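You operate a simulated robot arm through the tools that you are given. There is no shell and no other tool. Be economical: measure what you need, move in short steps, check, and stop when the job is done.

The job below is to be done with a simulated two-armed robot. You get a single attempt, and the scene is never put back.

JOB
Hold the orange crate on the speckled bench steady with one hand and put the square bottle from the slate bench in it with the other.

The check looks at the end state, three seconds after you hand in, the way a careful person would. Anything else that was tipped, shoved, dropped, spilled or broken makes it a failure.

ROBOT AND FRAMES
Two 6-joint arms with two-finger parallel grippers on one trunk, on a base that drives. Base frame: it is fixed to the floor where the robot stands at the start and does not move with it; the origin is under the middle of the robot, x ahead of it, y to its left, z up; the surface under the hand at the start is at about z = 880. Lengths are in mm, angles in degrees, forces in N, time in s.
The left shoulder is at the start at [280, 185, 1005], the right one opposite. With the tool pointing down near the work surface each hand reaches from about 560 to 940 mm from the robot's upright axis, wherever it stands, measured 20 degrees to its own side. Places, roughly: orange crate [3500, 500, 1000]. Payload 1.57 kg a hand.
Tool frame (each hand has its own): the origin (TCP) lies between the finger pads and is the grasp point; the fingertips stand 30 mm ahead of it; z points along the fingers, y is the line along which they close. The gripper opens to 80 mm. The fingers are 17 mm wide and 12 mm thick; the gripper's body (40 by 82 mm) begins 80 mm behind the TCP.
Orientation is that of the tool frame in the base frame, as a unit quaternion [w, x, y, z]. With the fingers straight down and closing along the base's y, the tool's x points along the base's -x, its y along +y and its z along -z.

CONTROLS
- The arms move only by the tool move_arm. It takes "left_commands", "right_commands" or both (then of equal length, played together; a hand with none holds still); each is a list of rows, each an object (a shift or turn left out is 0, a gripper value left out holds the last) with "offset": the shift along the tool's x, y, z in units of 150 mm (1.0 is 150 mm), a list of three; "rot": the turn, a rotation vector about the tool's x, y, z in units of 90 degrees (1.0 is 90 degrees), a list of three. In form: [{"offset": [tx, ty, tz], "rot": [rx, ry, rz]}, ...]. A call has 1 to 12 rows; each row is the pose to reach, as a shift and turn from the pose commanded when the call began, along the tool's axes at that moment. "left_fingers" and "right_fingers" are, for a hand that has rows, the opening, from 0 (shut) to 1 (fully open), set as the call begins (left out, the last holds). A call with a number of a shift or a turn outside -1 to 1 is refused whole. Rows are played at 5 a second. More than 50 mm and 8.6 degrees between two rows, or a gripper value outside its range, and nothing of the call is played. Where a pose cannot be reached the arm comes as near as it can. A force on the tool above 40 N (or 10 N above the force at the start of the call, whichever is more), or a blocked arm, ends the call early, and 0.2 s more pass. The fingers move at their own pace (about 153 mm/s each) and stop on an object; they squeeze with about 43 N. The grip force told is the motor's: it shows also when the fingers shut on nothing. Time passes only in rows, and 0.2 s behind the last, so rows that repeat a pose let the fingers close. The reply holds the time, the measured pose of the TCP, the force on the tool along the base axes, the opening and the grip force, in the units named above and with some noise, with the torque about the TCP (base axes, N m) and any sound that the robot's microphone picked up.
- Cameras (640 x 400 px; columns grow to the right, rows downward): "scene" is now at [229.4, 39.4, 1447.5]; the picture's right is [0.47, -0.88, 0.00], its down [-0.64, -0.34, -0.69] and it looks along [0.60, 0.32, -0.73] (base axes); focal length 249 px, centre (320, 200). "left" rides on the left gripper at [72, 7, -122] in its tool frame; the picture's right is [-0.09, 1.00, 0.00], its down [-0.84, -0.08, -0.54] and it looks along [-0.54, -0.05, 0.84] (tool axes); focal length 238 px, centre (320, 200). "right" rides on the right gripper at [72, -7, -122] in its tool frame; the picture's right is [0.09, 1.00, 0.00], its down [-0.84, 0.08, -0.54] and it looks along [-0.54, 0.05, 0.84] (tool axes); focal length 238 px, centre (320, 200). There is no depth. A picture from a camera that has moved, and an enlarged one, comes with that camera's place and axes in the base frame and with its lens.
- get_image(camera): a new picture of that camera. It takes no simulated time.
- move_column(by): slides the trunk up (or, below 0, down) by that many mm; the arms and the scene camera ride with it, the base frame stays. It gives what a move gives, with no picture.
- roll_base(legs): drives the robot by 1 to 6 legs, each [ahead, turn to the left] in mm and degrees, along the robot's own axes; the way and the turn of a leg run together, so that a leg with both is an arc; at most 1500 mm and 180 degrees a leg. The arms and the cameras ride along, it lands a little off, and it stops where it bumps. It gives what a move gives.
- turn_head(pan, tilt): turns the head with the scene camera to pan (to the left, within 86 degrees either way) and tilt (down, from -29 to 69), counted from straight ahead of the robot. It gives what a move gives.
- zoom(camera, box): a new picture of the part [left, top, right, bottom] of that camera's present view, enlarged. It takes no simulated time.
- job_done(): hands the job in; it is judged then, once.

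Go step by step. Nothing tells you exact positions but the pictures and the camera data: compare them with the known pose of the tool, close in by small moves and look again before you grip or let go. The budget is 120 turns and 92 pictures, counting those below and the enlarged ones. Unless the task says otherwise, let go and move clear before handing in, and close with one line.

The tools are called after "Emit:" as a command line: name --argument value ..., lists and objects as JSON in quotes. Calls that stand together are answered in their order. move_arm: Moves the arms, as the interface text tells. Its arguments: {"type":"object","properties":{"left_commands":{"type":"array","items":{"type":"object","properties":{"offset":{"type":"array","items":{"type":"number"}},"rot":{"type":"array","items":{"type":"number"}}}}},"left_fingers":{"type":"number"},"right_commands":{"type":"array","items":{"type":"object","properties":{"offset":{"type":"array","items":{"type":"number"}},"rot":{"type":"array","items":{"type":"number"}}}}},"right_fingers":{"type":"number"}},"required":[]} The other tools are called the same way: move_column (by) slides the trunk up or down; roll_base (legs) drives the base; turn_head (pan, tilt) turns the head that bears the scene camera; get_image (camera) takes a picture; zoom (camera, box) takes an enlarged picture of a part of a camera's view; job_done () hands the job in.

At the start:

```text
t: 0.0
left_ee_pos: [438.4, 422.9, 1144.3]
left_orientation: [0.0, 0.0, 1.0, 0.0]
left_contact_force: [-0.6, 0.4, 0.2]
left_wrist_torque: [-0.03, 0.04, 0.04]
left_gripper_width: 80.0
left_finger_force: 0.0
right_ee_pos: [606.1, -64.7, 1111.7]
right_orientation: [0.001, 0.0, 1.0, 0.0]
right_contact_force: [-0.1, -0.8, -0.1]
right_wrist_torque: [0.0, -0.04, 0.01]
right_gripper_width: 80.0
right_finger_force: 0.1
trunk travel left (down, up): [-700.0, 290.0]
robot x, y, heading: [-0.1, 0.1, -0.1]
head pan, tilt: [28.2, 46.7]
```

scene: 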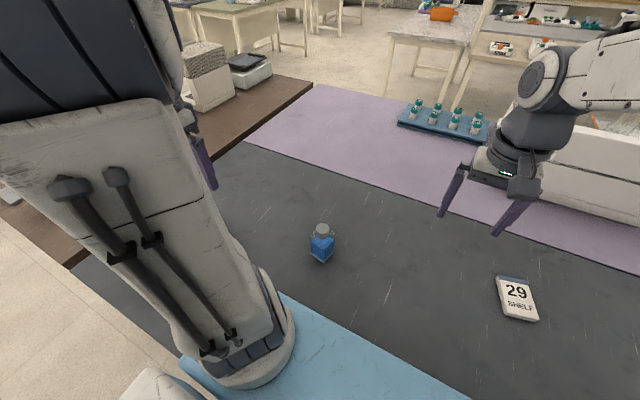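
right: 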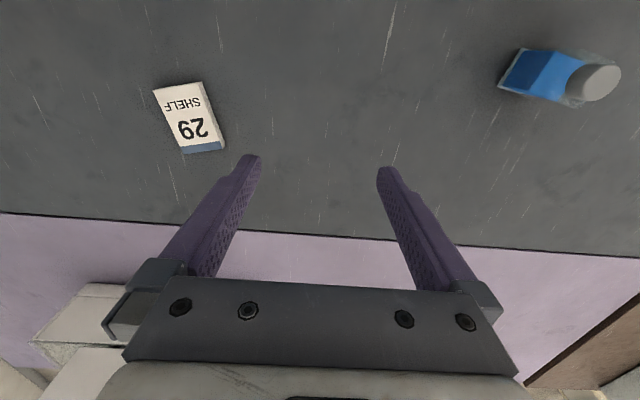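
left: 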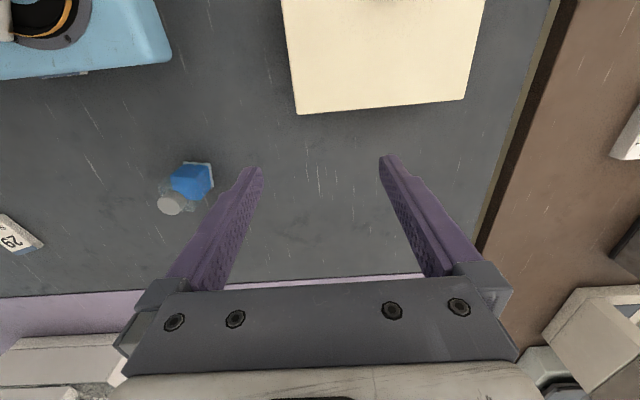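

The blue square bottle looks to stand near [536, 203, 880] on the slate bench, with the crate on a bench far ahead. I'll look at the bottle closely, then at the surroundings for a route.

Emit:
zoom --camera "scene" --box '[270, 200, 370, 280]'

Emit:
zoom --camera "right" --box '[480, 20, 640, 120]'

Emit:
turn_head --pan 0 --tilt 5

Emit:
get_image --camera "scene"

```text
5.00 times, centred on (320, 240) of scene
camera zoom: at [229.4, 39.4, 1447.5], right [0.47, -0.88, 0.0], down [-0.64, -0.34, -0.69], along [0.6, 0.32, -0.73], focal length 1246 px, centre (320, 0)
```

zoom: 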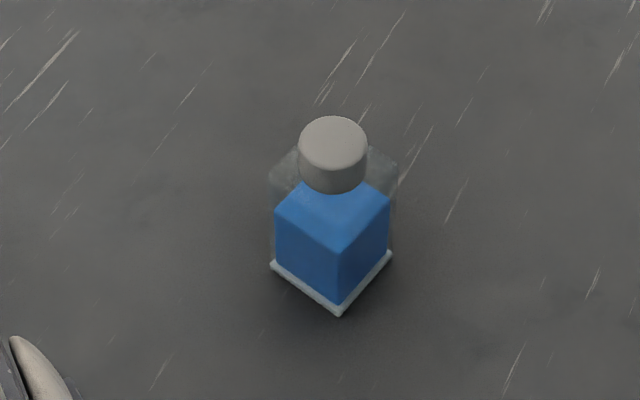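

```text
4.00 times, centred on (560, 70) of right
camera zoom: at [534.2, -71.6, 1233.6], right [-0.09, 1.0, 0.0], down [0.84, 0.08, 0.54], along [0.54, 0.05, -0.84], focal length 953 px, centre (-640, 720)
```

zoom: 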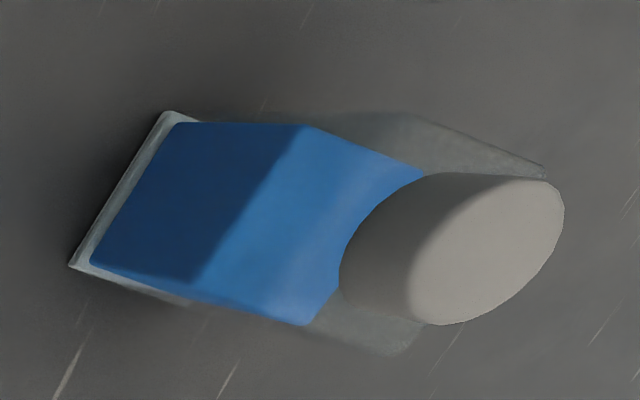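

```text
t: 1.1
left_ee_pos: [438.8, 422.8, 1144.5]
left_orientation: [0.0, 0.0, 1.0, 0.0]
left_contact_force: [-0.5, 0.0, 0.1]
left_wrist_torque: [0.06, -0.02, 0.02]
left_gripper_width: 80.1
left_finger_force: 0.0
right_ee_pos: [604.8, -64.6, 1110.6]
right_orientation: [0.0, 0.0, 1.0, -0.001]
right_contact_force: [0.3, -0.9, -0.8]
right_wrist_torque: [0.0, 0.0, 0.0]
right_gripper_width: 79.9
right_finger_force: 0.0
trunk travel left (down, up): [-700.0, 290.0]
robot x, y, heading: [3.5, -0.0, 0.1]
head pan, tilt: [0.0, 5.0]
```

```text
86 pictures are left
camera scene: at [250.8, 1.7, 1512.8], right [0.0, -1.0, 0.0], down [-0.09, 0.0, -1.0], along [1.0, 0.0, -0.09], focal length 249 px, centre (320, 200)
```

scene: 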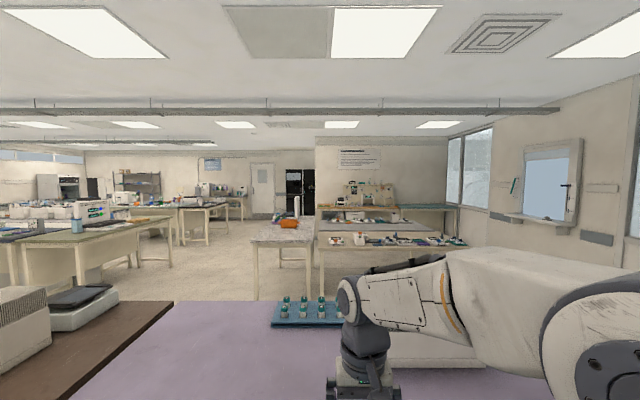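

The bottle is about 45 mm square and 105 mm tall, centred near [535, 196], with its faces turned about -10°. The left hand can take it from above, so I'll bring it over in steps and look left and right for a route.

Emit:
move_arm --left_commands '[{"offset": [-0.16, -0.25, 0]}, {"offset": [-0.32, -0.5, 0]}, {"offset": [-0.48, -0.75, 0]}, {"offset": [-0.64, -1.0, 0]}]' --left_fingers 1

Emit:
turn_head --pan 80 --tilt 25

Emit:
get_image --camera "scene"

Emit:
turn_head --pan -80 --tilt 25

Emit:
get_image --camera "scene"

Emit:
turn_head --pan 40 --tilt 15

Emit:
get_image --camera "scene"

```text
t: 2.1
left_ee_pos: [532.8, 271.8, 1143.1]
left_orientation: [0.0, 0.0, 1.0, -0.001]
left_contact_force: [0.3, -0.3, -0.5]
left_wrist_torque: [0.0, 0.0, -0.01]
left_gripper_width: 79.9
left_finger_force: 0.0
right_ee_pos: [605.2, -63.5, 1112.5]
right_orientation: [0.0, 0.0, 1.0, 0.001]
right_contact_force: [0.4, 0.5, -0.2]
right_wrist_torque: [-0.04, -0.04, -0.03]
right_gripper_width: 79.8
right_finger_force: 0.1
trunk travel left (down, up): [-700.0, 290.0]
robot x, y, heading: [-3.0, 1.5, -0.2]
head pan, tilt: [0.0, 5.0]
```

```text
t: 3.6
left_ee_pos: [532.2, 272.8, 1143.2]
left_orientation: [0.0, 0.0, 1.0, 0.0]
left_contact_force: [0.7, -0.7, 0.0]
left_wrist_torque: [0.01, 0.02, 0.02]
left_gripper_width: 80.0
left_finger_force: 0.1
right_ee_pos: [604.6, -64.5, 1111.4]
right_orientation: [0.0, 0.0, 1.0, 0.0]
right_contact_force: [0.0, -0.2, -0.6]
right_wrist_torque: [0.01, -0.01, -0.04]
right_gripper_width: 80.1
right_finger_force: 0.1
trunk travel left (down, up): [-700.0, 290.0]
robot x, y, heading: [2.6, -0.0, 0.1]
head pan, tilt: [80.0, 25.0]
```

```text
85 pictures are left
camera scene: at [175.0, 92.4, 1480.4], right [0.98, -0.17, 0.0], down [-0.07, -0.42, -0.91], along [0.16, 0.89, -0.42], focal length 249 px, centre (320, 200)
```

scene: 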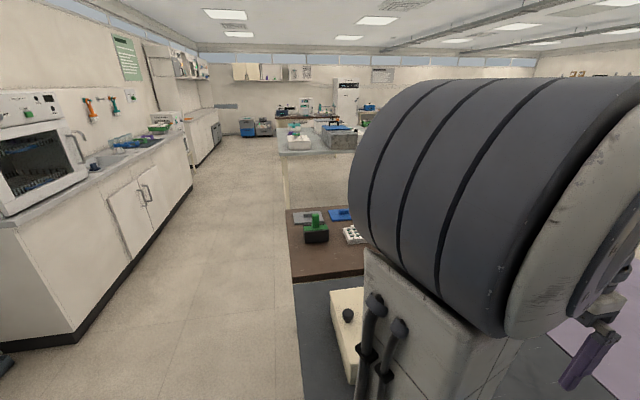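

```text
t: 6.1
left_ee_pos: [532.3, 272.2, 1144.2]
left_orientation: [0.0, -0.001, 1.0, 0.001]
left_contact_force: [-0.8, -0.5, -0.5]
left_wrist_torque: [-0.01, 0.01, -0.01]
left_gripper_width: 80.1
left_finger_force: 0.1
right_ee_pos: [605.3, -64.1, 1111.7]
right_orientation: [0.0, 0.0, 1.0, -0.001]
right_contact_force: [-0.5, -0.6, -0.2]
right_wrist_torque: [-0.04, -0.02, -0.01]
right_gripper_width: 80.2
right_finger_force: 0.0
trunk travel left (down, up): [-700.0, 290.0]
robot x, y, heading: [-4.9, -0.1, -0.4]
head pan, tilt: [-80.0, 25.0]
```

```text
84 pictures are left
camera scene: at [174.9, -89.1, 1480.4], right [-0.98, -0.17, 0.0], down [-0.07, 0.42, -0.91], along [0.16, -0.89, -0.42], focal length 249 px, centre (320, 200)
```

scene: 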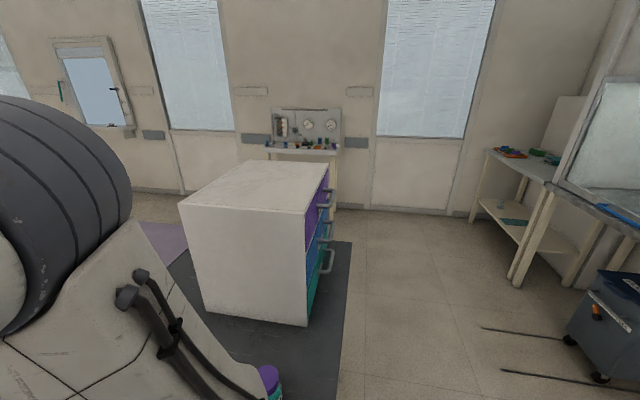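

```text
t: 8.1
left_ee_pos: [532.8, 272.8, 1144.8]
left_orientation: [0.0, -0.001, 1.0, 0.0]
left_contact_force: [-0.3, 0.2, 0.5]
left_wrist_torque: [0.01, 0.01, 0.0]
left_gripper_width: 80.0
left_finger_force: 0.1
right_ee_pos: [605.1, -64.0, 1111.7]
right_orientation: [-0.001, 0.0, 1.0, 0.0]
right_contact_force: [0.7, 0.2, -0.9]
right_wrist_torque: [0.0, -0.06, 0.06]
right_gripper_width: 80.0
right_finger_force: 0.2
trunk travel left (down, up): [-700.0, 290.0]
robot x, y, heading: [-1.0, 1.2, -0.0]
head pan, tilt: [40.0, 15.0]
```

```text
83 pictures are left
camera scene: at [230.5, 61.6, 1496.6], right [0.64, -0.77, 0.0], down [-0.2, -0.17, -0.97], along [0.74, 0.62, -0.26], focal length 249 px, centre (320, 200)
```

scene: 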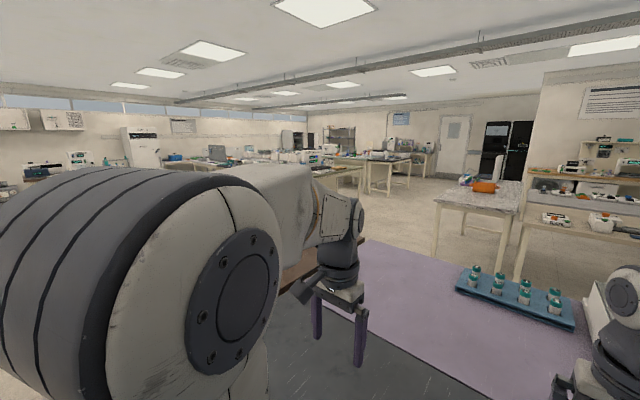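

The left hand is next to the bottle. I'll move it over the bottle, turn it by 10.4°, and check with its camera.

Emit:
move_arm --left_commands '[{"offset": [0, -0.257, 0.0], "rot": [0, 0, 0.058]}, {"offset": [-0.004, -0.513, 0.0], "rot": [0, 0, 0.1156]}, {"offset": [-0.004, -0.513, 0.25], "rot": [0, 0, 0.1156]}]'

Emit:
get_image --camera "left"

Emit:
turn_head --pan 25 --tilt 45

Emit:
get_image --camera "scene"

```text
t: 8.9
left_ee_pos: [533.4, 196.0, 1104.8]
left_orientation: [0.0, 0.09, 0.996, 0.0]
left_contact_force: [-0.3, 0.5, -0.1]
left_wrist_torque: [0.01, -0.05, -0.03]
left_gripper_width: 79.9
left_finger_force: 0.1
right_ee_pos: [605.5, -65.5, 1111.7]
right_orientation: [0.001, 0.0, 1.0, 0.0]
right_contact_force: [-0.5, -0.5, -0.2]
right_wrist_torque: [0.02, -0.01, 0.0]
right_gripper_width: 80.1
right_finger_force: 0.1
trunk travel left (down, up): [-700.0, 290.0]
robot x, y, heading: [2.1, 0.7, 0.3]
head pan, tilt: [40.0, 15.0]
```

```text
82 pictures are left
camera left: at [465.0, 214.8, 1226.2], right [0.27, 0.96, 0.0], down [0.81, -0.23, 0.54], along [0.52, -0.15, -0.84], focal length 238 px, centre (320, 200)
```

left: 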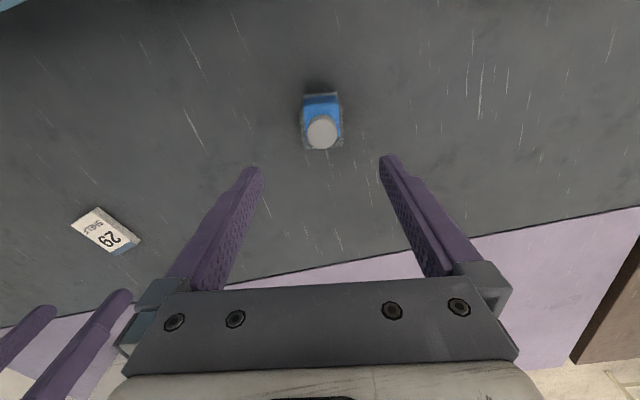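

```text
t: 9.8
left_ee_pos: [535.2, 196.1, 1105.2]
left_orientation: [0.0, 0.09, 0.996, 0.0]
left_contact_force: [0.3, 0.0, -0.4]
left_wrist_torque: [-0.01, -0.01, 0.06]
left_gripper_width: 79.9
left_finger_force: 0.1
right_ee_pos: [604.8, -65.7, 1110.4]
right_orientation: [0.0, 0.0, 1.0, 0.0]
right_contact_force: [-0.7, -0.2, 0.0]
right_wrist_torque: [0.0, 0.04, -0.01]
right_gripper_width: 80.2
right_finger_force: 0.1
trunk travel left (down, up): [-700.0, 290.0]
robot x, y, heading: [0.5, 1.1, 0.1]
head pan, tilt: [25.0, 45.0]
```

```text
81 pictures are left
camera scene: at [232.6, 36.0, 1449.9], right [0.42, -0.91, 0.0], down [-0.64, -0.3, -0.71], along [0.64, 0.3, -0.71], focal length 249 px, centre (320, 200)
```

scene: 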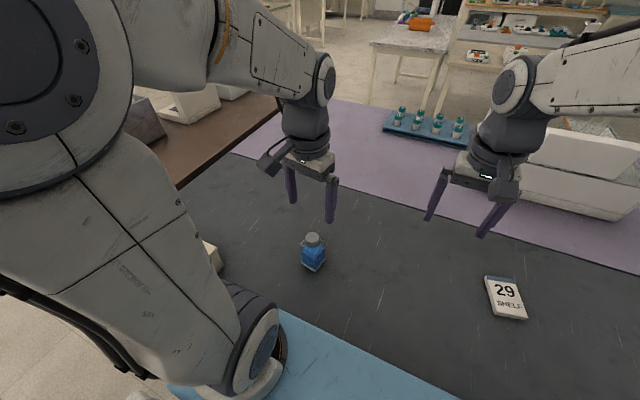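

The cap projects to [535, 195], which matches. I'll come down to just above the body and check once more.

Emit:
move_arm --left_commands '[{"offset": [0, 0, 0.25]}, {"offset": [0, 0, 0.5]}, {"offset": [0, 0, 0.75]}, {"offset": [0, 0, 0.8]}]'

Emit:
get_image --camera "left"

```text
t: 10.8
left_ee_pos: [535.9, 196.5, 985.6]
left_orientation: [0.0, 0.091, 0.996, 0.0]
left_contact_force: [-0.4, 0.3, 0.3]
left_wrist_torque: [0.0, 0.0, -0.01]
left_gripper_width: 80.2
left_finger_force: 0.0
right_ee_pos: [606.0, -64.7, 1110.8]
right_orientation: [0.0, 0.0, 1.0, 0.0]
right_contact_force: [0.6, -0.8, 0.4]
right_wrist_torque: [0.03, 0.01, 0.0]
right_gripper_width: 79.8
right_finger_force: 0.0
trunk travel left (down, up): [-700.0, 290.0]
robot x, y, heading: [1.9, -1.0, 0.0]
head pan, tilt: [25.0, 45.0]
```

```text
80 pictures are left
camera left: at [465.8, 215.5, 1106.5], right [0.27, 0.96, 0.0], down [0.81, -0.23, 0.54], along [0.52, -0.15, -0.84], focal length 238 px, centre (320, 200)
```

left: 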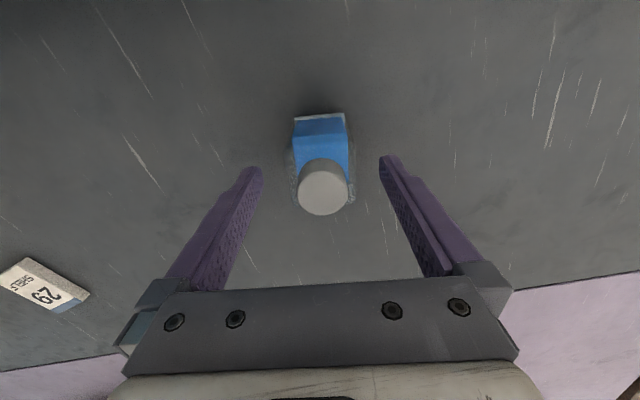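

The bottle is centred between the fingers. I'll descend to z of about 938 and close.

Emit:
move_arm --left_commands '[{"offset": [0, 0, 0.16]}, {"offset": [0, 0, 0.315]}, {"offset": [0, 0, 0.315]}]'

Emit:
move_arm --left_commands '[{"offset": [0, 0, 0]}, {"offset": [0, 0, 0]}, {"offset": [0, 0, 0]}]' --left_fingers 0

Emit:
get_image --camera "left"

```text
t: 11.6
left_ee_pos: [536.8, 194.6, 940.1]
left_orientation: [0.0, 0.091, 0.996, -0.001]
left_contact_force: [0.5, 0.3, -0.2]
left_wrist_torque: [0.01, -0.03, 0.01]
left_gripper_width: 79.9
left_finger_force: 0.1
right_ee_pos: [605.0, -65.2, 1111.7]
right_orientation: [0.0, 0.0, 1.0, 0.0]
right_contact_force: [0.0, 0.4, -0.7]
right_wrist_torque: [-0.03, 0.03, 0.01]
right_gripper_width: 80.1
right_finger_force: 0.1
trunk travel left (down, up): [-700.0, 290.0]
robot x, y, heading: [0.2, -1.4, 0.2]
head pan, tilt: [25.0, 45.0]
```

```text
t: 12.4
left_ee_pos: [536.9, 195.4, 940.3]
left_orientation: [0.001, 0.09, 0.996, 0.001]
left_contact_force: [0.3, -0.1, 0.1]
left_wrist_torque: [0.0, 0.02, -0.06]
left_gripper_width: 47.5
left_finger_force: 43.1
right_ee_pos: [605.8, -65.6, 1112.0]
right_orientation: [0.0, 0.0, 1.0, 0.0]
right_contact_force: [0.5, -0.6, 0.2]
right_wrist_torque: [0.02, -0.01, -0.03]
right_gripper_width: 79.9
right_finger_force: 0.1
trunk travel left (down, up): [-700.0, 290.0]
robot x, y, heading: [2.4, -3.5, -0.0]
head pan, tilt: [25.0, 45.0]
```

```text
79 pictures are left
camera left: at [467.1, 214.5, 1061.7], right [0.27, 0.96, 0.0], down [0.81, -0.23, 0.54], along [0.52, -0.15, -0.84], focal length 238 px, centre (320, 200)
```

left: 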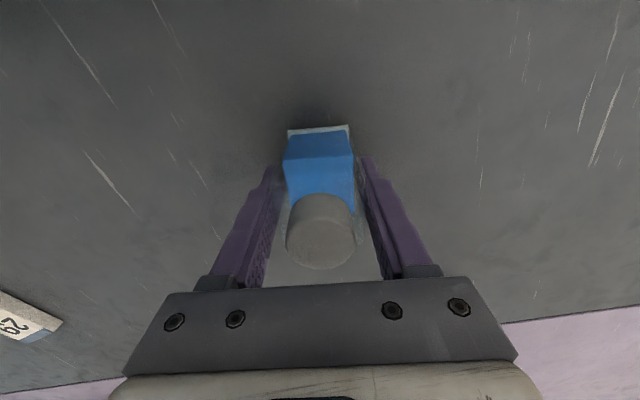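

The bottle is held at a 47.5 mm opening. I'll lift it straight up, then raise the trunk so the hands clear everything and the view is wider.

Emit:
move_arm --left_commands '[{"offset": [0, 0, -0.2]}, {"offset": [0, 0, -0.45]}, {"offset": [0, 0, -0.7]}, {"offset": [0, 0, -1.0]}]'

Emit:
move_column --by 200

Emit:
turn_head --pan 55 --tilt 25

Emit:
get_image --camera "scene"

Emit:
get_image --camera "left"

```text
t: 13.4
left_ee_pos: [534.3, 197.7, 1090.5]
left_orientation: [-0.001, 0.092, 0.996, 0.0]
left_contact_force: [-0.3, -0.4, 0.3]
left_wrist_torque: [-0.01, -0.02, 0.0]
left_gripper_width: 47.4
left_finger_force: 42.7
right_ee_pos: [605.8, -64.0, 1111.1]
right_orientation: [0.0, -0.001, 1.0, 0.0]
right_contact_force: [0.3, 0.2, -0.1]
right_wrist_torque: [0.01, 0.01, 0.01]
right_gripper_width: 80.0
right_finger_force: 0.0
trunk travel left (down, up): [-700.0, 290.0]
robot x, y, heading: [-0.5, 2.2, -0.1]
head pan, tilt: [25.0, 45.0]
```

```text
t: 15.6
left_ee_pos: [534.7, 196.9, 1291.1]
left_orientation: [0.001, 0.091, 0.996, 0.0]
left_contact_force: [0.3, -0.2, -1.0]
left_wrist_torque: [0.02, 0.02, -0.03]
left_gripper_width: 47.6
left_finger_force: 43.5
right_ee_pos: [605.6, -63.7, 1310.8]
right_orientation: [0.0, 0.0, 1.0, 0.0]
right_contact_force: [-0.1, 0.1, 0.4]
right_wrist_torque: [0.01, 0.02, 0.02]
right_gripper_width: 79.8
right_finger_force: 0.2
trunk travel left (down, up): [-900.0, 90.0]
robot x, y, heading: [1.5, 0.9, 0.0]
head pan, tilt: [25.0, 45.0]
```

```text
t: 16.5
left_ee_pos: [534.8, 197.4, 1291.4]
left_orientation: [0.0, 0.09, 0.996, 0.001]
left_contact_force: [-0.3, 0.3, -1.5]
left_wrist_torque: [0.01, 0.02, 0.0]
left_gripper_width: 47.4
left_finger_force: 42.4
right_ee_pos: [605.4, -64.6, 1311.6]
right_orientation: [0.0, 0.0, 1.0, 0.0]
right_contact_force: [0.4, -0.2, -0.8]
right_wrist_torque: [-0.03, 0.02, 0.0]
right_gripper_width: 79.8
right_finger_force: 0.0
trunk travel left (down, up): [-900.0, 90.0]
robot x, y, heading: [-4.2, -1.5, 0.0]
head pan, tilt: [55.0, 25.0]
```

```text
78 pictures are left
camera scene: at [211.9, 77.1, 1680.3], right [0.82, -0.57, 0.0], down [-0.24, -0.35, -0.91], along [0.52, 0.74, -0.42], focal length 249 px, centre (320, 200)
```

scene: 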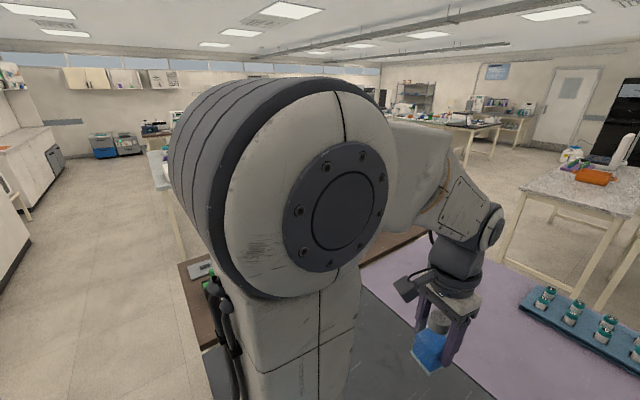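

```text
77 pictures are left
camera left: at [465.7, 217.0, 1412.1], right [0.27, 0.96, 0.0], down [0.81, -0.23, 0.54], along [0.52, -0.15, -0.84], focal length 238 px, centre (320, 200)
```

left: 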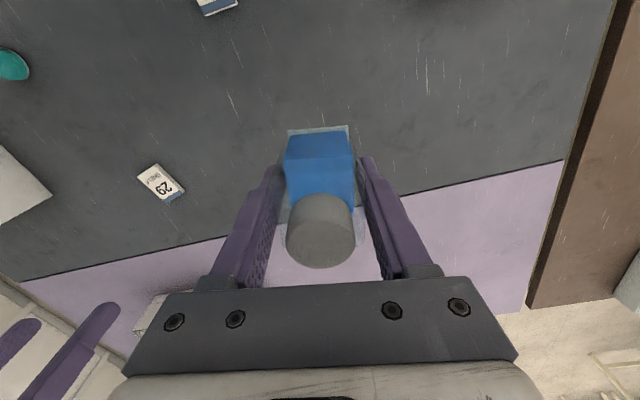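

The bottle is lifted securely. I'll back away from the bench in a short leg, then turn left to look along the aisle.

Emit:
roll_base --legs '[[-450, 0]]'

Emit:
turn_head --pan 86 --tilt 20

Emit:
get_image --camera "scene"

```text
t: 19.2
left_ee_pos: [91.1, 195.4, 1291.3]
left_orientation: [0.0, 0.095, 0.995, 0.0]
left_contact_force: [0.5, 0.2, -1.1]
left_wrist_torque: [-0.02, 0.01, 0.01]
left_gripper_width: 47.5
left_finger_force: 43.3
right_ee_pos: [158.9, -68.4, 1311.4]
right_orientation: [0.0, 0.005, 1.0, 0.0]
right_contact_force: [-0.2, 0.4, 0.2]
right_wrist_torque: [-0.01, 0.02, -0.01]
right_gripper_width: 80.2
right_finger_force: 0.0
trunk travel left (down, up): [-900.0, 90.0]
robot x, y, heading: [-447.4, 3.3, -0.5]
head pan, tilt: [55.0, 25.0]
```

```text
t: 20.2
left_ee_pos: [90.5, 194.8, 1290.9]
left_orientation: [0.0, 0.095, 0.996, 0.0]
left_contact_force: [-0.4, -0.5, -1.3]
left_wrist_torque: [0.04, 0.0, -0.01]
left_gripper_width: 47.8
left_finger_force: 43.7
right_ee_pos: [159.8, -67.2, 1311.3]
right_orientation: [0.0, 0.005, 1.0, 0.0]
right_contact_force: [0.3, -0.4, 1.0]
right_wrist_torque: [0.02, -0.01, 0.02]
right_gripper_width: 80.0
right_finger_force: 0.1
trunk travel left (down, up): [-900.0, 90.0]
robot x, y, heading: [-448.3, 1.2, -0.3]
head pan, tilt: [85.9, 20.0]
```

```text
76 pictures are left
camera scene: at [-279.8, 95.0, 1688.5], right [1.0, -0.08, 0.0], down [-0.03, -0.34, -0.94], along [0.08, 0.94, -0.34], focal length 249 px, centre (320, 200)
```

scene: 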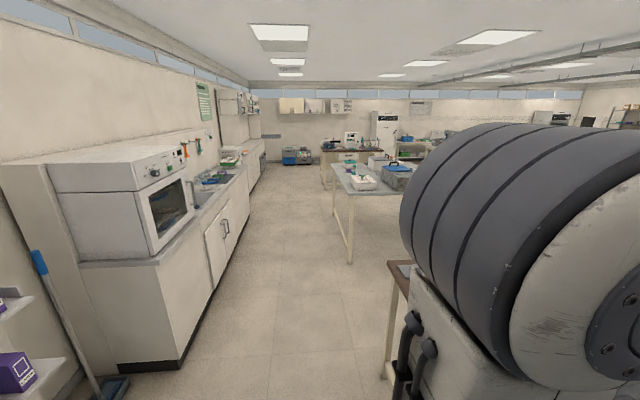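

The aisle to the left is clear, and there is a roughly 1.2 m gap between the brown bench (ending at y≈1270) and the next table (starting at y≈2500). I'll turn left and drive to the level of the gap.

Emit:
roll_base --legs '[[0, 90.3], [900, 0]]'

Emit:
turn_head --pan -60 --tilt 25

Emit:
get_image --camera "scene"

Emit:
turn_head --pan 0 --tilt 30

Emit:
get_image --camera "scene"

```text
t: 28.9
left_ee_pos: [-664.7, 1441.7, 1291.0]
left_orientation: [0.0, -0.642, 0.767, 0.0]
left_contact_force: [0.3, 0.3, -1.4]
left_wrist_torque: [0.0, 0.0, 0.03]
left_gripper_width: 47.3
left_finger_force: 43.0
right_ee_pos: [-401.6, 1513.0, 1312.4]
right_orientation: [-0.001, 0.709, -0.705, 0.0]
right_contact_force: [-0.3, -0.1, 1.3]
right_wrist_torque: [-0.02, 0.01, 0.01]
right_gripper_width: 79.6
right_finger_force: 0.2
trunk travel left (down, up): [-900.0, 90.0]
robot x, y, heading: [-463.7, 909.5, 90.4]
head pan, tilt: [85.9, 20.0]
```

```text
t: 31.2
left_ee_pos: [-663.0, 1442.1, 1289.8]
left_orientation: [0.0, -0.642, 0.767, 0.0]
left_contact_force: [-0.1, -1.0, -1.2]
left_wrist_torque: [0.02, -0.01, 0.0]
left_gripper_width: 47.6
left_finger_force: 42.8
right_ee_pos: [-399.7, 1514.9, 1311.8]
right_orientation: [-0.001, 0.709, -0.705, 0.0]
right_contact_force: [-0.4, 0.5, 0.1]
right_wrist_torque: [-0.02, 0.0, 0.0]
right_gripper_width: 80.3
right_finger_force: 0.0
trunk travel left (down, up): [-900.0, 90.0]
robot x, y, heading: [-460.4, 909.2, 90.2]
head pan, tilt: [-60.0, 25.0]
```

```text
75 pictures are left
camera scene: at [-386.0, 1116.9, 1680.4], right [0.5, -0.86, 0.0], down [-0.36, -0.21, -0.91], along [0.78, 0.46, -0.42], focal length 249 px, centre (320, 200)
```

scene: 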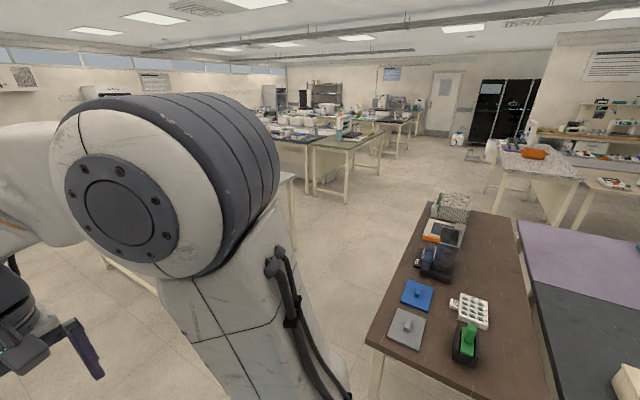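

```text
t: 32.5
left_ee_pos: [-663.6, 1441.0, 1290.7]
left_orientation: [0.001, -0.642, 0.767, 0.0]
left_contact_force: [0.1, -0.4, -1.3]
left_wrist_torque: [0.0, -0.02, 0.0]
left_gripper_width: 47.3
left_finger_force: 43.0
right_ee_pos: [-401.5, 1514.2, 1311.5]
right_orientation: [0.0, 0.709, -0.705, 0.0]
right_contact_force: [0.3, 0.7, -0.3]
right_wrist_torque: [0.01, 0.01, -0.04]
right_gripper_width: 80.0
right_finger_force: 0.0
trunk travel left (down, up): [-900.0, 90.0]
robot x, y, heading: [-463.8, 908.8, 90.3]
head pan, tilt: [0.0, 30.0]
```

```text
74 pictures are left
camera scene: at [-465.9, 1160.8, 1672.4], right [1.0, 0.0, 0.0], down [0.0, -0.5, -0.87], along [0.0, 0.87, -0.5], focal length 249 px, centre (320, 200)
```

scene: 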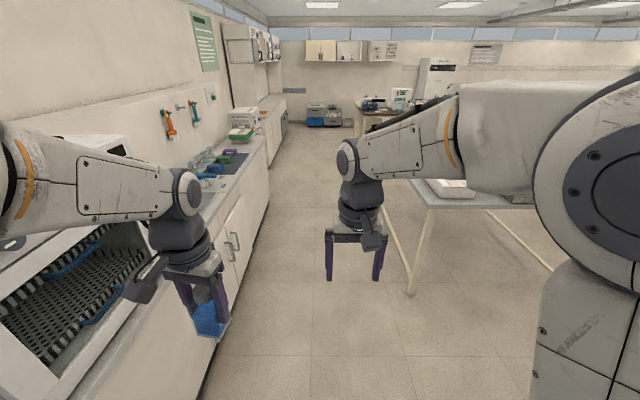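

The gap's centre is near y = 1840 and the room beyond is open. I'll drive there, turn right and pass through.

Emit:
roll_base --legs '[[925, 0], [0, -90.3]]'

Emit:
turn_head --pan 0 --tilt 30

Emit:
get_image --camera "scene"

```text
t: 41.2
left_ee_pos: [47.2, 2087.2, 1291.6]
left_orientation: [0.0, 0.066, 0.998, 0.0]
left_contact_force: [0.0, 0.0, -0.7]
left_wrist_torque: [0.03, 0.03, -0.01]
left_gripper_width: 47.6
left_finger_force: 43.5
right_ee_pos: [131.8, 1828.6, 1311.2]
right_orientation: [0.0, -0.026, 1.0, 0.0]
right_contact_force: [-0.2, 0.8, 0.1]
right_wrist_torque: [-0.01, -0.01, 0.0]
right_gripper_width: 80.0
right_finger_force: 0.1
trunk travel left (down, up): [-900.0, 90.0]
robot x, y, heading: [-474.6, 1866.2, 3.0]
head pan, tilt: [0.0, 30.0]
```

```text
t: 41.8
left_ee_pos: [47.9, 2085.9, 1291.5]
left_orientation: [0.0, 0.066, 0.998, 0.0]
left_contact_force: [-0.3, 0.0, -0.9]
left_wrist_torque: [0.03, 0.0, 0.0]
left_gripper_width: 47.5
left_finger_force: 43.1
right_ee_pos: [132.2, 1828.2, 1312.5]
right_orientation: [0.0, -0.026, 1.0, 0.0]
right_contact_force: [1.1, -0.2, -0.3]
right_wrist_torque: [-0.02, 0.03, 0.01]
right_gripper_width: 79.9
right_finger_force: 0.0
trunk travel left (down, up): [-900.0, 90.0]
robot x, y, heading: [-479.0, 1861.5, 3.0]
head pan, tilt: [0.0, 30.0]
```

```text
73 pictures are left
camera scene: at [-227.7, 1877.8, 1672.4], right [0.05, -1.0, 0.0], down [-0.5, -0.03, -0.87], along [0.86, 0.04, -0.5], focal length 249 px, centre (320, 200)
```

scene: 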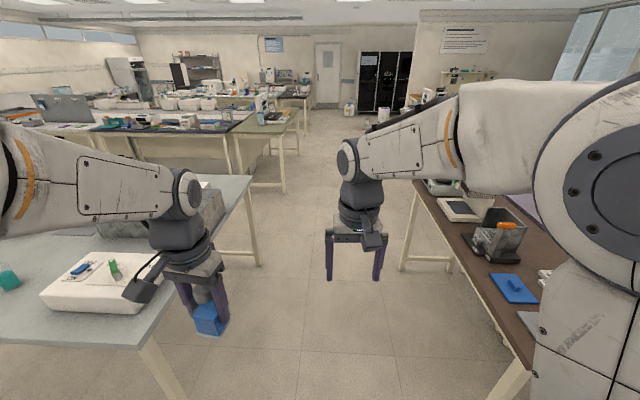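

The gap is straight ahead. I'll correct the heading a little and drive through.

Emit:
roll_base --legs '[[0, -4], [1000, 0]]'

Emit:
turn_head --pan -15 --tilt 25

Emit:
get_image --camera "scene"

```text
t: 47.7
left_ee_pos: [1119.2, 2015.4, 1290.6]
left_orientation: [0.0, 0.108, 0.994, 0.0]
left_contact_force: [0.5, 0.8, -1.1]
left_wrist_torque: [0.02, 0.01, 0.0]
left_gripper_width: 47.3
left_finger_force: 43.5
right_ee_pos: [1179.5, 1751.2, 1312.4]
right_orientation: [0.0, 0.017, 1.0, 0.0]
right_contact_force: [0.5, 0.1, 0.8]
right_wrist_torque: [0.02, 0.02, 0.02]
right_gripper_width: 79.9
right_finger_force: 0.0
trunk travel left (down, up): [-900.0, 90.0]
robot x, y, heading: [580.0, 1836.9, -2.2]
head pan, tilt: [0.0, 30.0]
```

```text
t: 48.5
left_ee_pos: [1118.7, 2016.0, 1290.9]
left_orientation: [0.001, 0.106, 0.994, 0.001]
left_contact_force: [0.5, -0.3, -1.9]
left_wrist_torque: [-0.03, 0.03, 0.0]
left_gripper_width: 47.4
left_finger_force: 43.0
right_ee_pos: [1179.7, 1752.7, 1311.9]
right_orientation: [0.0, 0.016, 1.0, 0.0]
right_contact_force: [-0.3, 0.6, -0.7]
right_wrist_torque: [0.03, 0.0, -0.03]
right_gripper_width: 80.3
right_finger_force: 0.1
trunk travel left (down, up): [-900.0, 90.0]
robot x, y, heading: [577.6, 1836.7, -1.9]
head pan, tilt: [-15.0, 25.0]
```

```text
72 pictures are left
camera scene: at [824.3, 1806.4, 1680.4], right [-0.29, -0.96, 0.0], down [-0.4, 0.12, -0.91], along [0.87, -0.26, -0.42], focal length 249 px, centre (320, 200)
```

scene: 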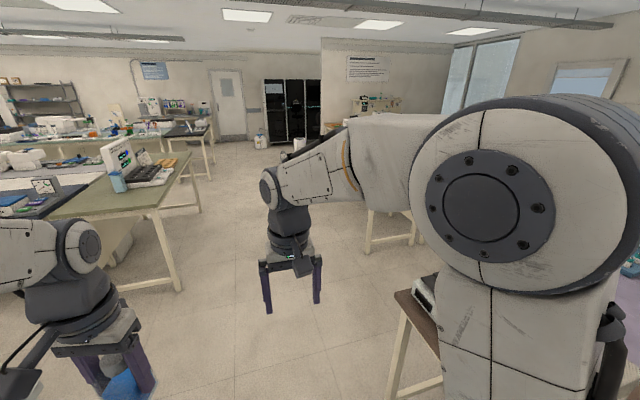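

The way ahead is clear, so I'll go another 1.1 m and then look at the speckled bench.

Emit:
roll_base --legs '[[1150, 0]]'

Emit:
turn_head --pan -40 --tilt 22

Emit:
get_image --camera "scene"

```text
t: 54.5
left_ee_pos: [2307.6, 1945.6, 1291.5]
left_orientation: [0.0, 0.121, 0.993, 0.0]
left_contact_force: [0.4, 0.2, -0.5]
left_wrist_torque: [-0.02, -0.03, 0.01]
left_gripper_width: 47.7
left_finger_force: 42.5
right_ee_pos: [2360.5, 1678.9, 1311.2]
right_orientation: [0.0, 0.03, 1.0, -0.001]
right_contact_force: [0.2, -0.4, 0.6]
right_wrist_torque: [0.01, 0.0, -0.01]
right_gripper_width: 80.3
right_finger_force: 0.1
trunk travel left (down, up): [-900.0, 90.0]
robot x, y, heading: [1762.4, 1781.3, -3.7]
head pan, tilt: [-15.0, 25.0]
```

```text
t: 55.4
left_ee_pos: [2307.8, 1946.1, 1291.2]
left_orientation: [0.0, 0.121, 0.993, 0.001]
left_contact_force: [-0.6, -0.2, -1.8]
left_wrist_torque: [-0.01, 0.02, 0.02]
left_gripper_width: 47.3
left_finger_force: 43.2
right_ee_pos: [2360.0, 1678.8, 1311.8]
right_orientation: [0.0, 0.03, 1.0, 0.0]
right_contact_force: [0.1, 0.5, 0.1]
right_wrist_torque: [-0.01, 0.04, -0.01]
right_gripper_width: 80.0
right_finger_force: 0.1
trunk travel left (down, up): [-900.0, 90.0]
robot x, y, heading: [1763.3, 1781.8, -3.5]
head pan, tilt: [-40.0, 22.0]
```

```text
71 pictures are left
camera scene: at [1987.0, 1709.1, 1685.2], right [-0.69, -0.73, 0.0], down [-0.27, 0.26, -0.93], along [0.67, -0.64, -0.37], focal length 249 px, centre (320, 200)
```

scene: 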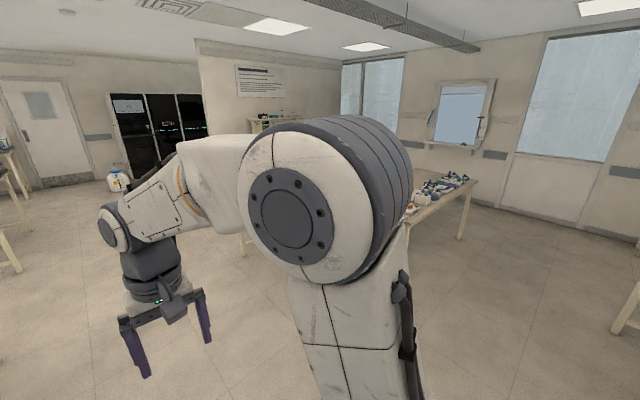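

The right shoulder blocks the view. I'll go on to x≈3300 and turn to face the speckled bench from its left side.

Emit:
roll_base --legs '[[1500, 0], [0, -86.4]]'

Emit:
turn_head --pan 0 --tilt 35

Emit:
get_image --camera "scene"

```text
t: 66.6
left_ee_pos: [3492.5, 1184.7, 1291.1]
left_orientation: [0.0, 0.759, 0.651, 0.001]
left_contact_force: [0.0, 0.1, -1.3]
left_wrist_torque: [0.02, -0.02, -0.01]
left_gripper_width: 47.6
left_finger_force: 42.7
right_ee_pos: [3234.2, 1107.2, 1311.8]
right_orientation: [0.0, 0.697, 0.717, -0.001]
right_contact_force: [0.4, -0.6, 0.7]
right_wrist_torque: [0.06, -0.02, -0.01]
right_gripper_width: 80.2
right_finger_force: 0.1
trunk travel left (down, up): [-900.0, 90.0]
robot x, y, heading: [3281.9, 1715.6, -88.1]
head pan, tilt: [-40.0, 22.0]
```

```text
t: 67.7
left_ee_pos: [3493.5, 1185.2, 1291.7]
left_orientation: [0.0, 0.759, 0.651, 0.0]
left_contact_force: [1.1, -0.6, -1.1]
left_wrist_torque: [0.02, 0.0, 0.01]
left_gripper_width: 47.2
left_finger_force: 42.9
right_ee_pos: [3231.6, 1105.8, 1310.2]
right_orientation: [0.0, 0.697, 0.717, 0.0]
right_contact_force: [0.9, 0.2, -0.6]
right_wrist_torque: [-0.01, 0.01, -0.01]
right_gripper_width: 80.0
right_finger_force: 0.0
trunk travel left (down, up): [-900.0, 90.0]
robot x, y, heading: [3277.6, 1712.9, -88.3]
head pan, tilt: [0.0, 35.0]
```

```text
70 pictures are left
camera scene: at [3285.7, 1467.2, 1664.7], right [-1.0, -0.03, 0.0], down [-0.02, 0.57, -0.82], along [0.02, -0.82, -0.57], focal length 249 px, centre (320, 200)
```

scene: 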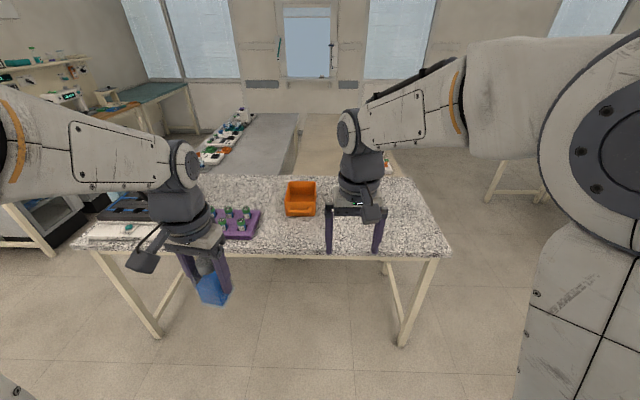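

The orange crate stands on the speckled bench ahead near x≈3405, next to a purple rack of vials. I'll zoom in on it.

Emit:
zoom --camera "scene" --box '[180, 160, 340, 260]'

Emit:
get_image --camera "right"

Emit:
get_image --camera "left"

```text
4.00 times, centred on (260, 210) of scene
camera zoom: at [3285.7, 1467.2, 1664.7], right [-1.0, -0.03, 0.0], down [-0.02, 0.57, -0.82], along [0.02, -0.82, -0.57], focal length 997 px, centre (560, 160)
```

zoom: 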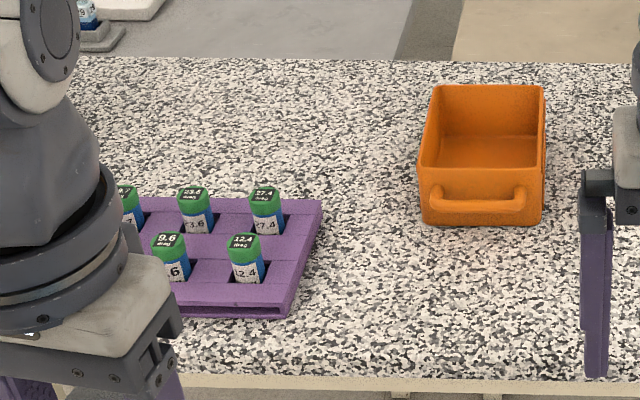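

```text
68 pictures are left
camera right: at [3224.3, 1178.2, 1433.5], right [0.99, 0.12, 0.0], down [0.1, -0.83, 0.54], along [0.06, -0.54, -0.84], focal length 238 px, centre (320, 200)
```

right: 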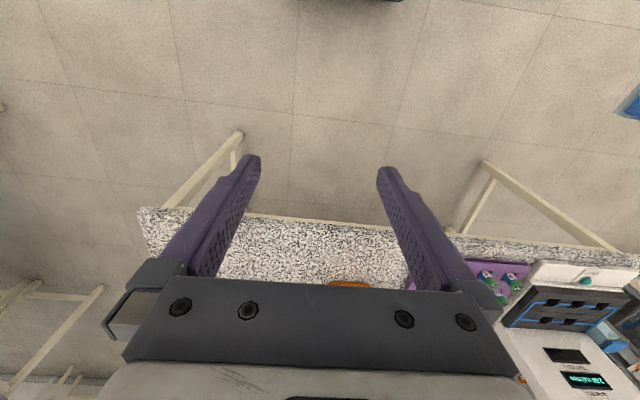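

```text
67 pictures are left
camera left: at [3510.6, 1255.2, 1412.0], right [0.97, -0.24, 0.0], down [-0.2, -0.82, 0.54], along [-0.13, -0.53, -0.84], focal length 238 px, centre (320, 200)
```

left: 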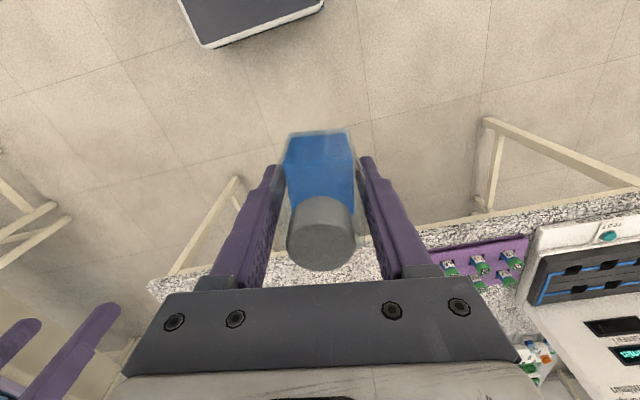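

The crate is an open bin with a handle on its front face, centred near [3402, 480]. I'll shift in toward it to roughly robot [3380, 1195], facing the bench.

Emit:
roll_base --legs '[[0, 11], [490, 0], [0, -12]]'

Emit:
turn_head --pan 0 --tilt 50

Emit:
get_image --camera "scene"

Emit:
get_image --camera "right"

```text
t: 72.1
left_ee_pos: [3592.5, 702.5, 1290.3]
left_orientation: [0.001, 0.764, 0.645, 0.0]
left_contact_force: [1.0, 0.1, -1.4]
left_wrist_torque: [0.03, -0.02, 0.0]
left_gripper_width: 47.5
left_finger_force: 43.3
right_ee_pos: [3330.5, 628.7, 1312.7]
right_orientation: [0.0, 0.703, 0.712, 0.0]
right_contact_force: [0.4, -0.2, -0.4]
right_wrist_torque: [0.0, 0.03, -0.02]
right_gripper_width: 79.9
right_finger_force: 0.0
trunk travel left (down, up): [-900.0, 90.0]
robot x, y, heading: [3387.8, 1236.2, -89.1]
head pan, tilt: [0.0, 35.0]
```

```text
t: 72.8
left_ee_pos: [3591.4, 703.9, 1290.4]
left_orientation: [0.0, 0.764, 0.645, 0.0]
left_contact_force: [0.2, -0.6, -1.0]
left_wrist_torque: [0.01, 0.02, 0.0]
left_gripper_width: 47.4
left_finger_force: 42.9
right_ee_pos: [3331.3, 629.0, 1311.7]
right_orientation: [-0.001, 0.703, 0.711, 0.0]
right_contact_force: [0.2, -0.7, -0.2]
right_wrist_torque: [0.01, 0.02, 0.01]
right_gripper_width: 79.7
right_finger_force: 0.1
trunk travel left (down, up): [-900.0, 90.0]
robot x, y, heading: [3391.6, 1240.1, -89.5]
head pan, tilt: [0.0, 50.0]
```

```text
66 pictures are left
camera scene: at [3389.8, 999.7, 1643.0], right [-1.0, -0.01, 0.0], down [-0.01, 0.77, -0.64], along [0.01, -0.64, -0.77], focal length 249 px, centre (320, 200)
```

scene: 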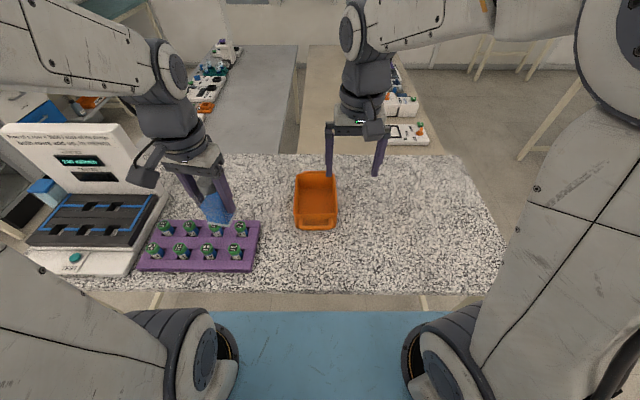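

```text
65 pictures are left
camera right: at [3323.8, 700.7, 1433.5], right [0.99, 0.1, 0.0], down [0.09, -0.84, 0.54], along [0.06, -0.54, -0.84], focal length 238 px, centre (320, 200)
```

right: 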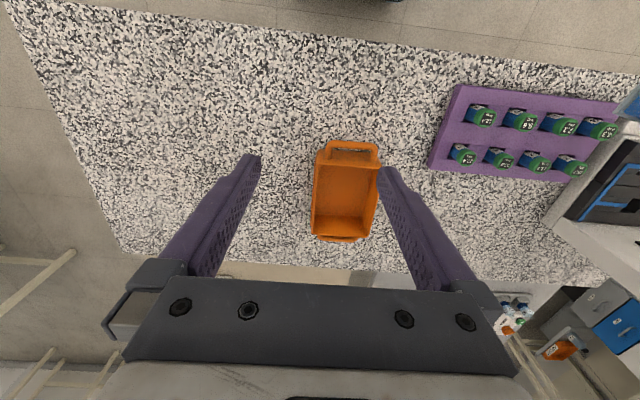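

The crate is within reach now. I'll zoom both views to triangulate its rim and the bench height.

Emit:
zoom --camera "scene" --box '[250, 150, 378, 230]'

Emit:
zoom --camera "right" --box '[272, 125, 432, 225]'

Emit:
zoom --camera "right" --box '[272, 165, 432, 265]'

```text
5.00 times, centred on (314, 190) of scene
camera zoom: at [3389.8, 999.7, 1643.0], right [-1.0, -0.01, 0.0], down [-0.01, 0.77, -0.64], along [0.01, -0.64, -0.77], focal length 1246 px, centre (350, 250)
```

zoom: 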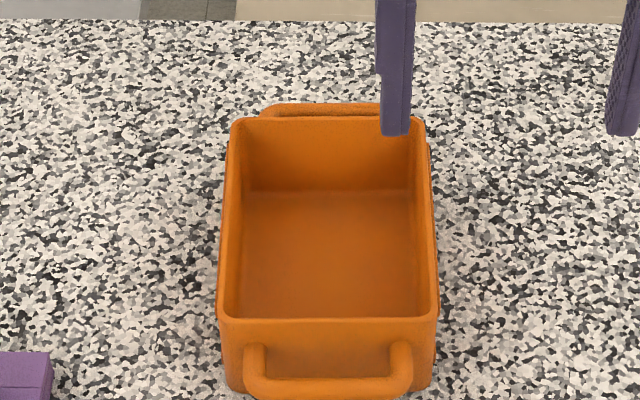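

```text
4.00 times, centred on (352, 175) of right
camera zoom: at [3323.8, 700.7, 1433.5], right [0.99, 0.1, 0.0], down [0.09, -0.84, 0.54], along [0.06, -0.54, -0.84], focal length 953 px, centre (192, 300)
```

zoom: 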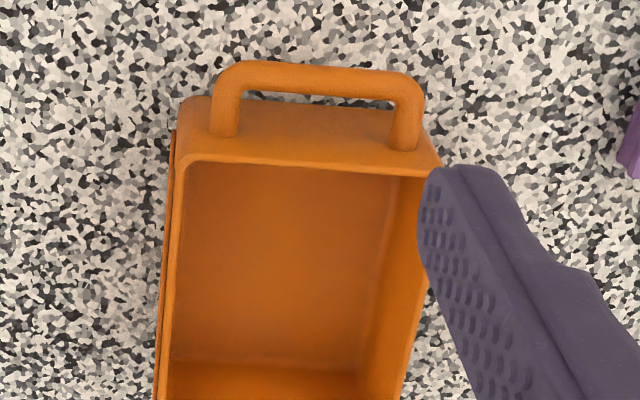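

```text
4.00 times, centred on (352, 215) of right
camera zoom: at [3323.8, 700.7, 1433.5], right [0.99, 0.1, 0.0], down [0.09, -0.84, 0.54], along [0.06, -0.54, -0.84], focal length 953 px, centre (192, 140)
```

zoom: 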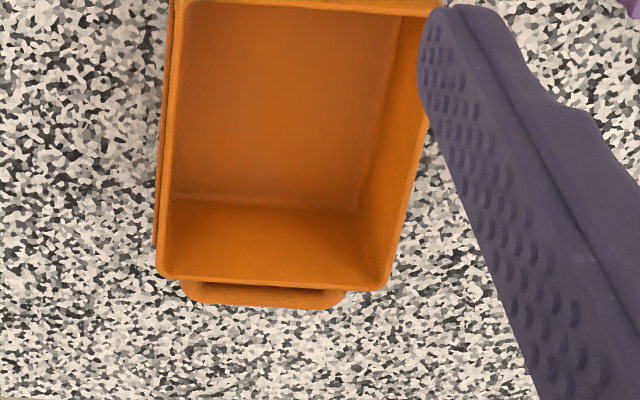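

The crate is about 155 × 205 mm, spanning x 3336–3491 and y 262–467. Its rim is at z≈930 and the bench at about z≈835. I'll drive about 115 mm closer, then lower the trunk by 150 and look again.

Emit:
roll_base --legs '[[110, 0]]'

Emit:
move_column --by -150

Emit:
get_image --camera "scene"

Emit:
get_image --camera "left"

Emit:
get_image --camera "right"

```text
t: 74.0
left_ee_pos: [3594.4, 592.0, 1290.8]
left_orientation: [0.0, 0.764, 0.646, 0.0]
left_contact_force: [-0.4, 0.7, -1.2]
left_wrist_torque: [0.01, 0.0, 0.0]
left_gripper_width: 47.5
left_finger_force: 43.1
right_ee_pos: [3331.9, 516.9, 1309.9]
right_orientation: [0.0, 0.703, 0.711, 0.0]
right_contact_force: [-0.3, -0.3, 0.3]
right_wrist_torque: [-0.01, -0.03, 0.01]
right_gripper_width: 79.8
right_finger_force: 0.1
trunk travel left (down, up): [-900.0, 90.0]
robot x, y, heading: [3390.3, 1123.9, -89.3]
head pan, tilt: [0.0, 50.0]
```

```text
t: 75.8
left_ee_pos: [3594.1, 591.6, 1141.8]
left_orientation: [0.0, 0.765, 0.644, 0.0]
left_contact_force: [0.1, -0.2, -0.3]
left_wrist_torque: [0.0, 0.02, 0.03]
left_gripper_width: 47.6
left_finger_force: 43.3
right_ee_pos: [3332.0, 517.7, 1161.5]
right_orientation: [0.001, 0.703, 0.711, 0.0]
right_contact_force: [0.2, 0.1, 0.3]
right_wrist_torque: [0.0, -0.01, 0.01]
right_gripper_width: 80.1
right_finger_force: 0.0
trunk travel left (down, up): [-750.0, 240.0]
robot x, y, heading: [3388.9, 1120.7, -89.3]
head pan, tilt: [0.0, 50.0]
```

```text
61 pictures are left
camera scene: at [3391.3, 888.2, 1493.0], right [-1.0, -0.01, 0.0], down [-0.01, 0.77, -0.64], along [0.01, -0.64, -0.77], focal length 249 px, centre (320, 200)
```

scene: 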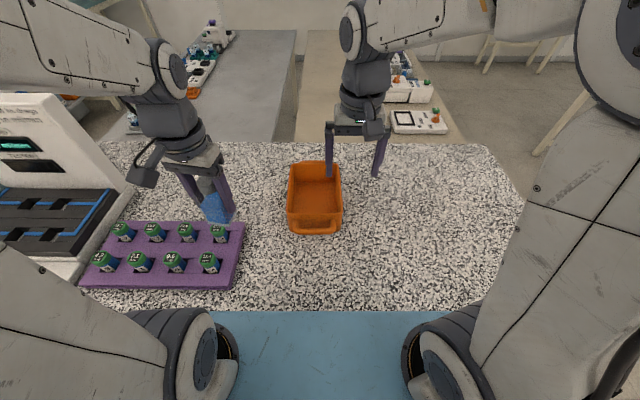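

```text
60 pictures are left
camera left: at [3612.9, 661.5, 1262.1], right [0.97, -0.26, 0.0], down [-0.22, -0.81, 0.54], along [-0.14, -0.52, -0.84], focal length 238 px, centre (320, 200)
```

left: 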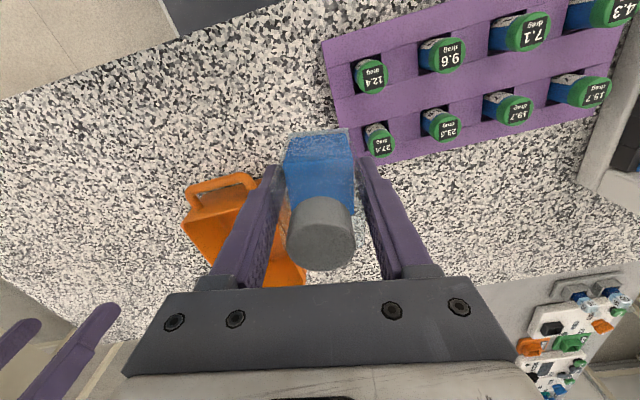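

```text
59 pictures are left
camera right: at [3325.5, 589.1, 1283.5], right [0.99, 0.1, 0.0], down [0.09, -0.84, 0.54], along [0.06, -0.54, -0.84], focal length 238 px, centre (320, 200)
```

right: 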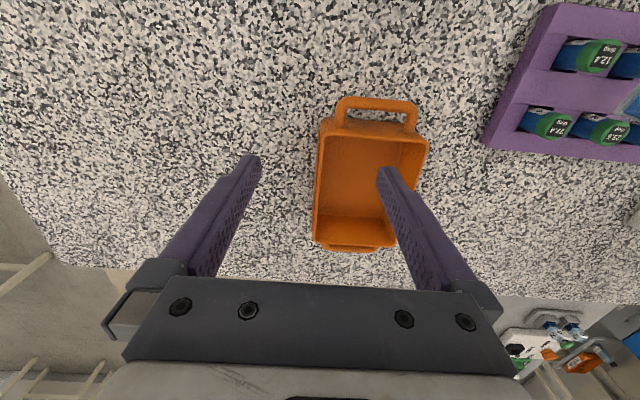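

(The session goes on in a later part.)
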